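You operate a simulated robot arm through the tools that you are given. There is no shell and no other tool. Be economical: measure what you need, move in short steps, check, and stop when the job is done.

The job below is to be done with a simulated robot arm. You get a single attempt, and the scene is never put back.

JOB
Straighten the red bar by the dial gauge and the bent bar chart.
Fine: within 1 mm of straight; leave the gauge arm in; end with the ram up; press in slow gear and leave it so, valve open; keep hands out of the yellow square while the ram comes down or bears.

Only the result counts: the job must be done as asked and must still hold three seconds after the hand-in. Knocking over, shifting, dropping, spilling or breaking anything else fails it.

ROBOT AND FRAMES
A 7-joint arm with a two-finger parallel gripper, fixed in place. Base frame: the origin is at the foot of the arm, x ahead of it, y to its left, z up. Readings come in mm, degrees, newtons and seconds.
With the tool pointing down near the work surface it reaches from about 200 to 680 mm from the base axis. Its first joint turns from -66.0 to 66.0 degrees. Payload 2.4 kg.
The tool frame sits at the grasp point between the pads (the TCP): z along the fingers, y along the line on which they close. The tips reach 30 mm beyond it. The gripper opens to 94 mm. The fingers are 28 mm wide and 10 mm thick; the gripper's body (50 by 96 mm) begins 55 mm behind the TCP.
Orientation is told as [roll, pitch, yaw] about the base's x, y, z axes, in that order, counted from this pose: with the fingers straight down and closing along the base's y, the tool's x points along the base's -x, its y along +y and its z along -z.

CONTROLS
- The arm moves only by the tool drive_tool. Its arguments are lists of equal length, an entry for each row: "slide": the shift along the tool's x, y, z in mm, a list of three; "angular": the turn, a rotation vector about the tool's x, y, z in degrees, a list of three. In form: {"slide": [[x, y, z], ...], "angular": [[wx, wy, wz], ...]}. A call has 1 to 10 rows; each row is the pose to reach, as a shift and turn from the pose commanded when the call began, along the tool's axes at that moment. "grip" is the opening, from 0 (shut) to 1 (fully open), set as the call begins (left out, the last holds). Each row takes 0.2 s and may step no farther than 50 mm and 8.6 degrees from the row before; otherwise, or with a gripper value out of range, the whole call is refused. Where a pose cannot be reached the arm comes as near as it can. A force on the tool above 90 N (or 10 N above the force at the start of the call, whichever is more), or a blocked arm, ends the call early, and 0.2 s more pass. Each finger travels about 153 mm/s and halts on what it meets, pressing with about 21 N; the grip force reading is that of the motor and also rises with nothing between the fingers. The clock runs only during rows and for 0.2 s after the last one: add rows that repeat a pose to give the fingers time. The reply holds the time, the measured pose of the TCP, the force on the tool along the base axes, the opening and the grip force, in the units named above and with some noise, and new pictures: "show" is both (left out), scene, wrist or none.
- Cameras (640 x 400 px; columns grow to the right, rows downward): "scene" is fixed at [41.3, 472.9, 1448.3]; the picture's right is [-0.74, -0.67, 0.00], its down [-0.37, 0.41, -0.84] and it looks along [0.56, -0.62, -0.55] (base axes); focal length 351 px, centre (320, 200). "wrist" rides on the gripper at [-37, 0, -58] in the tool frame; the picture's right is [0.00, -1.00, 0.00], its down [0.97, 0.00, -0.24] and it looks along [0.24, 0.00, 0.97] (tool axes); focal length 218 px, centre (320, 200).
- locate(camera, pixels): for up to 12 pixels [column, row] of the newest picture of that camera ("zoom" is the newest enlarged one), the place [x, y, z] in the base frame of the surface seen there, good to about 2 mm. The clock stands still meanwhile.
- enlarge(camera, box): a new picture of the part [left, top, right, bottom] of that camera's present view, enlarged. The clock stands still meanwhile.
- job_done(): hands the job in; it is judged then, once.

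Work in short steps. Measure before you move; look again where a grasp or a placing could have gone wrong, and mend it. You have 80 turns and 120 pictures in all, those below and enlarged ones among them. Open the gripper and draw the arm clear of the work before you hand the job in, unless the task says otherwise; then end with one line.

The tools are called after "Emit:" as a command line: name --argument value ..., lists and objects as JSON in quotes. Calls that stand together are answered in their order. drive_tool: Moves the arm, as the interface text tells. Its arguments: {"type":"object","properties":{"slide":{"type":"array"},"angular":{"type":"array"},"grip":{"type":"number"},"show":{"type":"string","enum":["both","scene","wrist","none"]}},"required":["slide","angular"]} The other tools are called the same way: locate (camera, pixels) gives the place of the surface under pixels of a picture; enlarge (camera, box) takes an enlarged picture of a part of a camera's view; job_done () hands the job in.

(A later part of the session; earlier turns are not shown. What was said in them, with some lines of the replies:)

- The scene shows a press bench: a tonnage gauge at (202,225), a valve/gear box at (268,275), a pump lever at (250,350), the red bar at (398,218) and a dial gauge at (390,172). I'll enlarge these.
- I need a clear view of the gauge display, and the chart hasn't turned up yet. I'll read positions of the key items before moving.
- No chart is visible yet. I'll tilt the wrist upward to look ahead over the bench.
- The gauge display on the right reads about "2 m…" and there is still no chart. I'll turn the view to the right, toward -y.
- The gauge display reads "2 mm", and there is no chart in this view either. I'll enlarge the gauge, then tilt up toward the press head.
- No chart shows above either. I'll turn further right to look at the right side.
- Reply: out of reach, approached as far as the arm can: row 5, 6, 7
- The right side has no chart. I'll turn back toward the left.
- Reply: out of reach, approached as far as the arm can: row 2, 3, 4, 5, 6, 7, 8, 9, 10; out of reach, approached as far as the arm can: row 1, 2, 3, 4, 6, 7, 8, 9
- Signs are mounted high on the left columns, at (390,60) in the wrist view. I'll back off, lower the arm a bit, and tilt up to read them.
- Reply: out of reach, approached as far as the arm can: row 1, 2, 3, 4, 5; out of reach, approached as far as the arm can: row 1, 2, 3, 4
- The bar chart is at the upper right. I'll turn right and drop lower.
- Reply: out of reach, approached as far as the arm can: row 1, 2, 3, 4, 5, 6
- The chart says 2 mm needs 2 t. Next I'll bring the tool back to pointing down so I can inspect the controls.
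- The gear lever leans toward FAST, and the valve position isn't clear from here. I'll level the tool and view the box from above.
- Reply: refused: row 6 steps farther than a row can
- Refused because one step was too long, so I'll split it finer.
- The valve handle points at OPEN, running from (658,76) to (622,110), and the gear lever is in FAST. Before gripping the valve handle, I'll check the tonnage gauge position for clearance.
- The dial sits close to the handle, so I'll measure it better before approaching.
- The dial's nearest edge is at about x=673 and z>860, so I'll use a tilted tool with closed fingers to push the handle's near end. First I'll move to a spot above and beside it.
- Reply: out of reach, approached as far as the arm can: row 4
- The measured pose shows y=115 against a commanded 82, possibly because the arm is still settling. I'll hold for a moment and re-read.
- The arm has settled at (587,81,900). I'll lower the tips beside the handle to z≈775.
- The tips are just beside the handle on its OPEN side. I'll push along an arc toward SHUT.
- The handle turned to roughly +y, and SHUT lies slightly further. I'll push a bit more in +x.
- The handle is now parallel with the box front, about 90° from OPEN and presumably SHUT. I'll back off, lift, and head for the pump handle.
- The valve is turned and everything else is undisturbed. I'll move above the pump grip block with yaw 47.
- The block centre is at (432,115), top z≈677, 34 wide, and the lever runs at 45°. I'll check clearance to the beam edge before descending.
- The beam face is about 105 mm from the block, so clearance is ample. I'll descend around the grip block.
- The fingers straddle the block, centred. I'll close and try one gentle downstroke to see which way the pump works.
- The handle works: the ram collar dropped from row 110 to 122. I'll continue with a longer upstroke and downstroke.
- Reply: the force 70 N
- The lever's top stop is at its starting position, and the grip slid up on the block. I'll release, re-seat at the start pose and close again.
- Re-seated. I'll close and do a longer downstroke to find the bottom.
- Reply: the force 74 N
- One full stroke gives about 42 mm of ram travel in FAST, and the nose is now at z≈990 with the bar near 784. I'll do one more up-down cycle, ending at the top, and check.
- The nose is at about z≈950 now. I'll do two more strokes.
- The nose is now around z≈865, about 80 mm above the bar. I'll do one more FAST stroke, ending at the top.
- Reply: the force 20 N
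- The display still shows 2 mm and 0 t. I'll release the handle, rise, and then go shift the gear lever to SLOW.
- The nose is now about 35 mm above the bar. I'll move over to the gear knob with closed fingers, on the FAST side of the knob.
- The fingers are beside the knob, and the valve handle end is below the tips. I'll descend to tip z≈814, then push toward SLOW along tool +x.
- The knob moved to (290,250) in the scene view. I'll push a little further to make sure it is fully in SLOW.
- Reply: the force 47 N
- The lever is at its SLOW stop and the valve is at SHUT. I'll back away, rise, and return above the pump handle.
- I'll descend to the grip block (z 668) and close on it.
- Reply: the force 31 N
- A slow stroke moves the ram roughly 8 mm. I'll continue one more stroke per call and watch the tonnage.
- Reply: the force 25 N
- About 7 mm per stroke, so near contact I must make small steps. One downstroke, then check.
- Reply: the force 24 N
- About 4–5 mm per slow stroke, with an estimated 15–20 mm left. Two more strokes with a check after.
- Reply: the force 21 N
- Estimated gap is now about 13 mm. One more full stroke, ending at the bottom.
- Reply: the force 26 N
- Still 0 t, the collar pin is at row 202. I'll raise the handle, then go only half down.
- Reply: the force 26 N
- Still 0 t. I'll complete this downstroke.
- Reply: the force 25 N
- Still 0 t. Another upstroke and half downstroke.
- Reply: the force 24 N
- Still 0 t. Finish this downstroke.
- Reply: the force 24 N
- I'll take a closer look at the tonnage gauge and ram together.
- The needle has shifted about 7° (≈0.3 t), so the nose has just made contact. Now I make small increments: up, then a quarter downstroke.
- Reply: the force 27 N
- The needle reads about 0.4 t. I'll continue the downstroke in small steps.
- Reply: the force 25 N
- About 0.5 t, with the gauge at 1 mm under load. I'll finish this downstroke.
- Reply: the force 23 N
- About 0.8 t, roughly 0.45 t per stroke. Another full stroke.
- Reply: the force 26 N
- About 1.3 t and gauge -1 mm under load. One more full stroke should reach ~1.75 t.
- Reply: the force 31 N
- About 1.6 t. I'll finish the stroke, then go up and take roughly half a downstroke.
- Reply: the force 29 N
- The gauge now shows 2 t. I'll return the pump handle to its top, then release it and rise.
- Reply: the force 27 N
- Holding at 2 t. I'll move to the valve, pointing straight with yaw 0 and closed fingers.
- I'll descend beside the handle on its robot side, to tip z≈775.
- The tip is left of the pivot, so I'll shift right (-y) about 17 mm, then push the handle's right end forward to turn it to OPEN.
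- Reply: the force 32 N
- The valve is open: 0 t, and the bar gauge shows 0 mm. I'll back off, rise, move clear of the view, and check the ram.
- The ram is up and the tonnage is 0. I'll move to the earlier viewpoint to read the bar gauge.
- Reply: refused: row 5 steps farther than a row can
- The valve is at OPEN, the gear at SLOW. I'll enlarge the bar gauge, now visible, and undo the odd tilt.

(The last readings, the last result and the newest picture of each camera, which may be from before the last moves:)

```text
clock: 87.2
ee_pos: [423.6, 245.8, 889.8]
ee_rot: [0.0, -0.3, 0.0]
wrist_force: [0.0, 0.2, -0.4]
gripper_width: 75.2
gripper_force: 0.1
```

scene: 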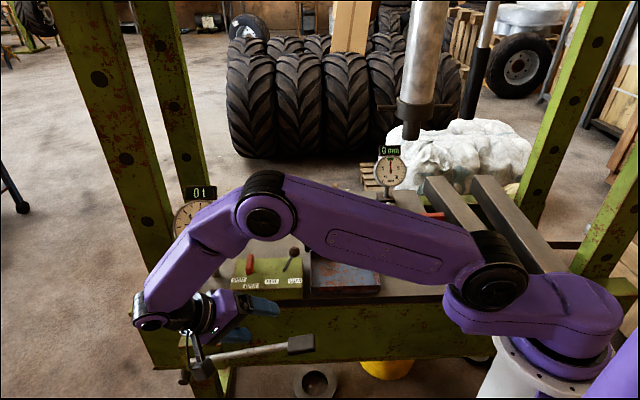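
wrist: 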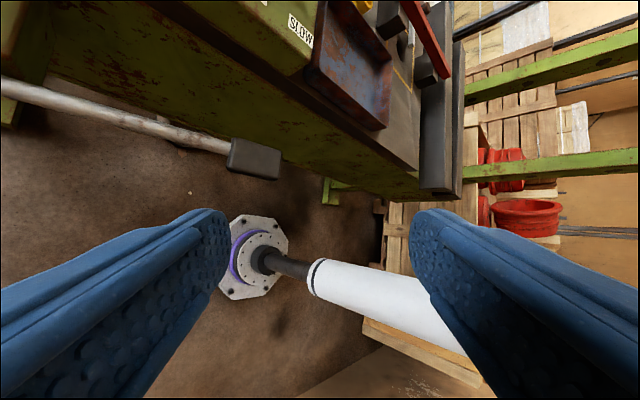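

The gauge reads 0 mm with the needle at centre in the green. I'll raise the arm clear and take a final look.

Emit:
drive_tool --slide '[[0, 0, -45], [0, 0, -90], [10, -20, -130], [25, -50, -165], [40, -80, -195], [55, -110, -215], [70, -140, -235], [80, -170, -250], [80, -170, -250]]' --angular '[[0, 0, 0], [0, 0, 0], [0, 0, 0], [0, 0, 0], [0, 0, 0], [0, 0, 0], [0, 0, 0], [0, 0, 0], [0, 0, 0]]' --grip 1 --show "scene"

Emit:
enlarge --camera "scene" --box '[290, 140, 470, 260]'

```text
clock: 89.2
ee_pos: [341.2, 74.6, 1139.4]
ee_rot: [-0.1, -0.1, 0.1]
wrist_force: [-1.0, -0.7, 0.6]
gripper_width: 94.2
gripper_force: 0.0
```

scene: 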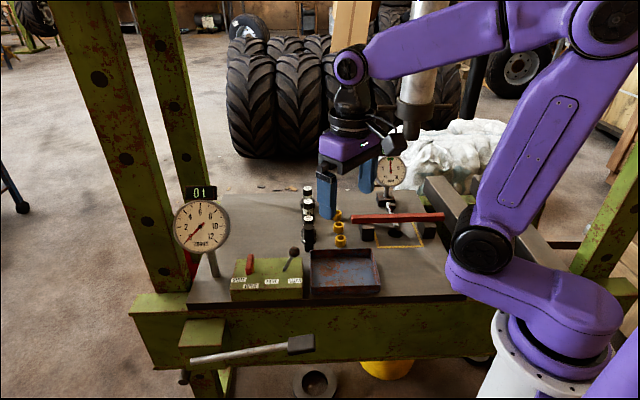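

```text
3.33 times, centred on (380, 200) of scene
```

zoom: 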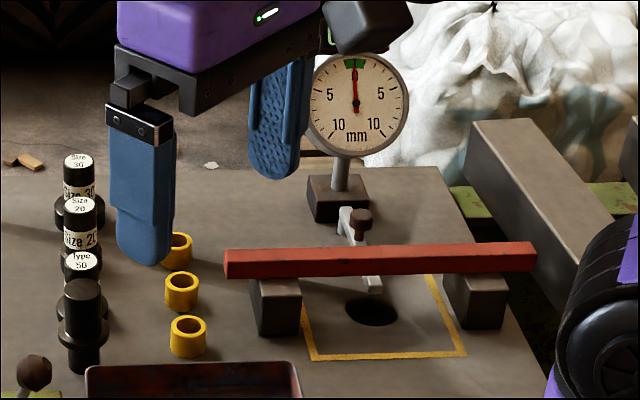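

The bar is straight with the needle at 0, the gauge arm is in, the ram is up, the gear is SLOW and the valve is OPEN. I'm handing in.

Emit:
job_done

```text
The job is handed in.
```

The red bar is straightened: the dial gauge went from 2 mm to 0 mm after one slow-gear press to 2 t, as the chart gives for a 2 mm bend. I handed in with the ram up, gear in SLOW, valve open, gauge arm in and the robot arm clear.
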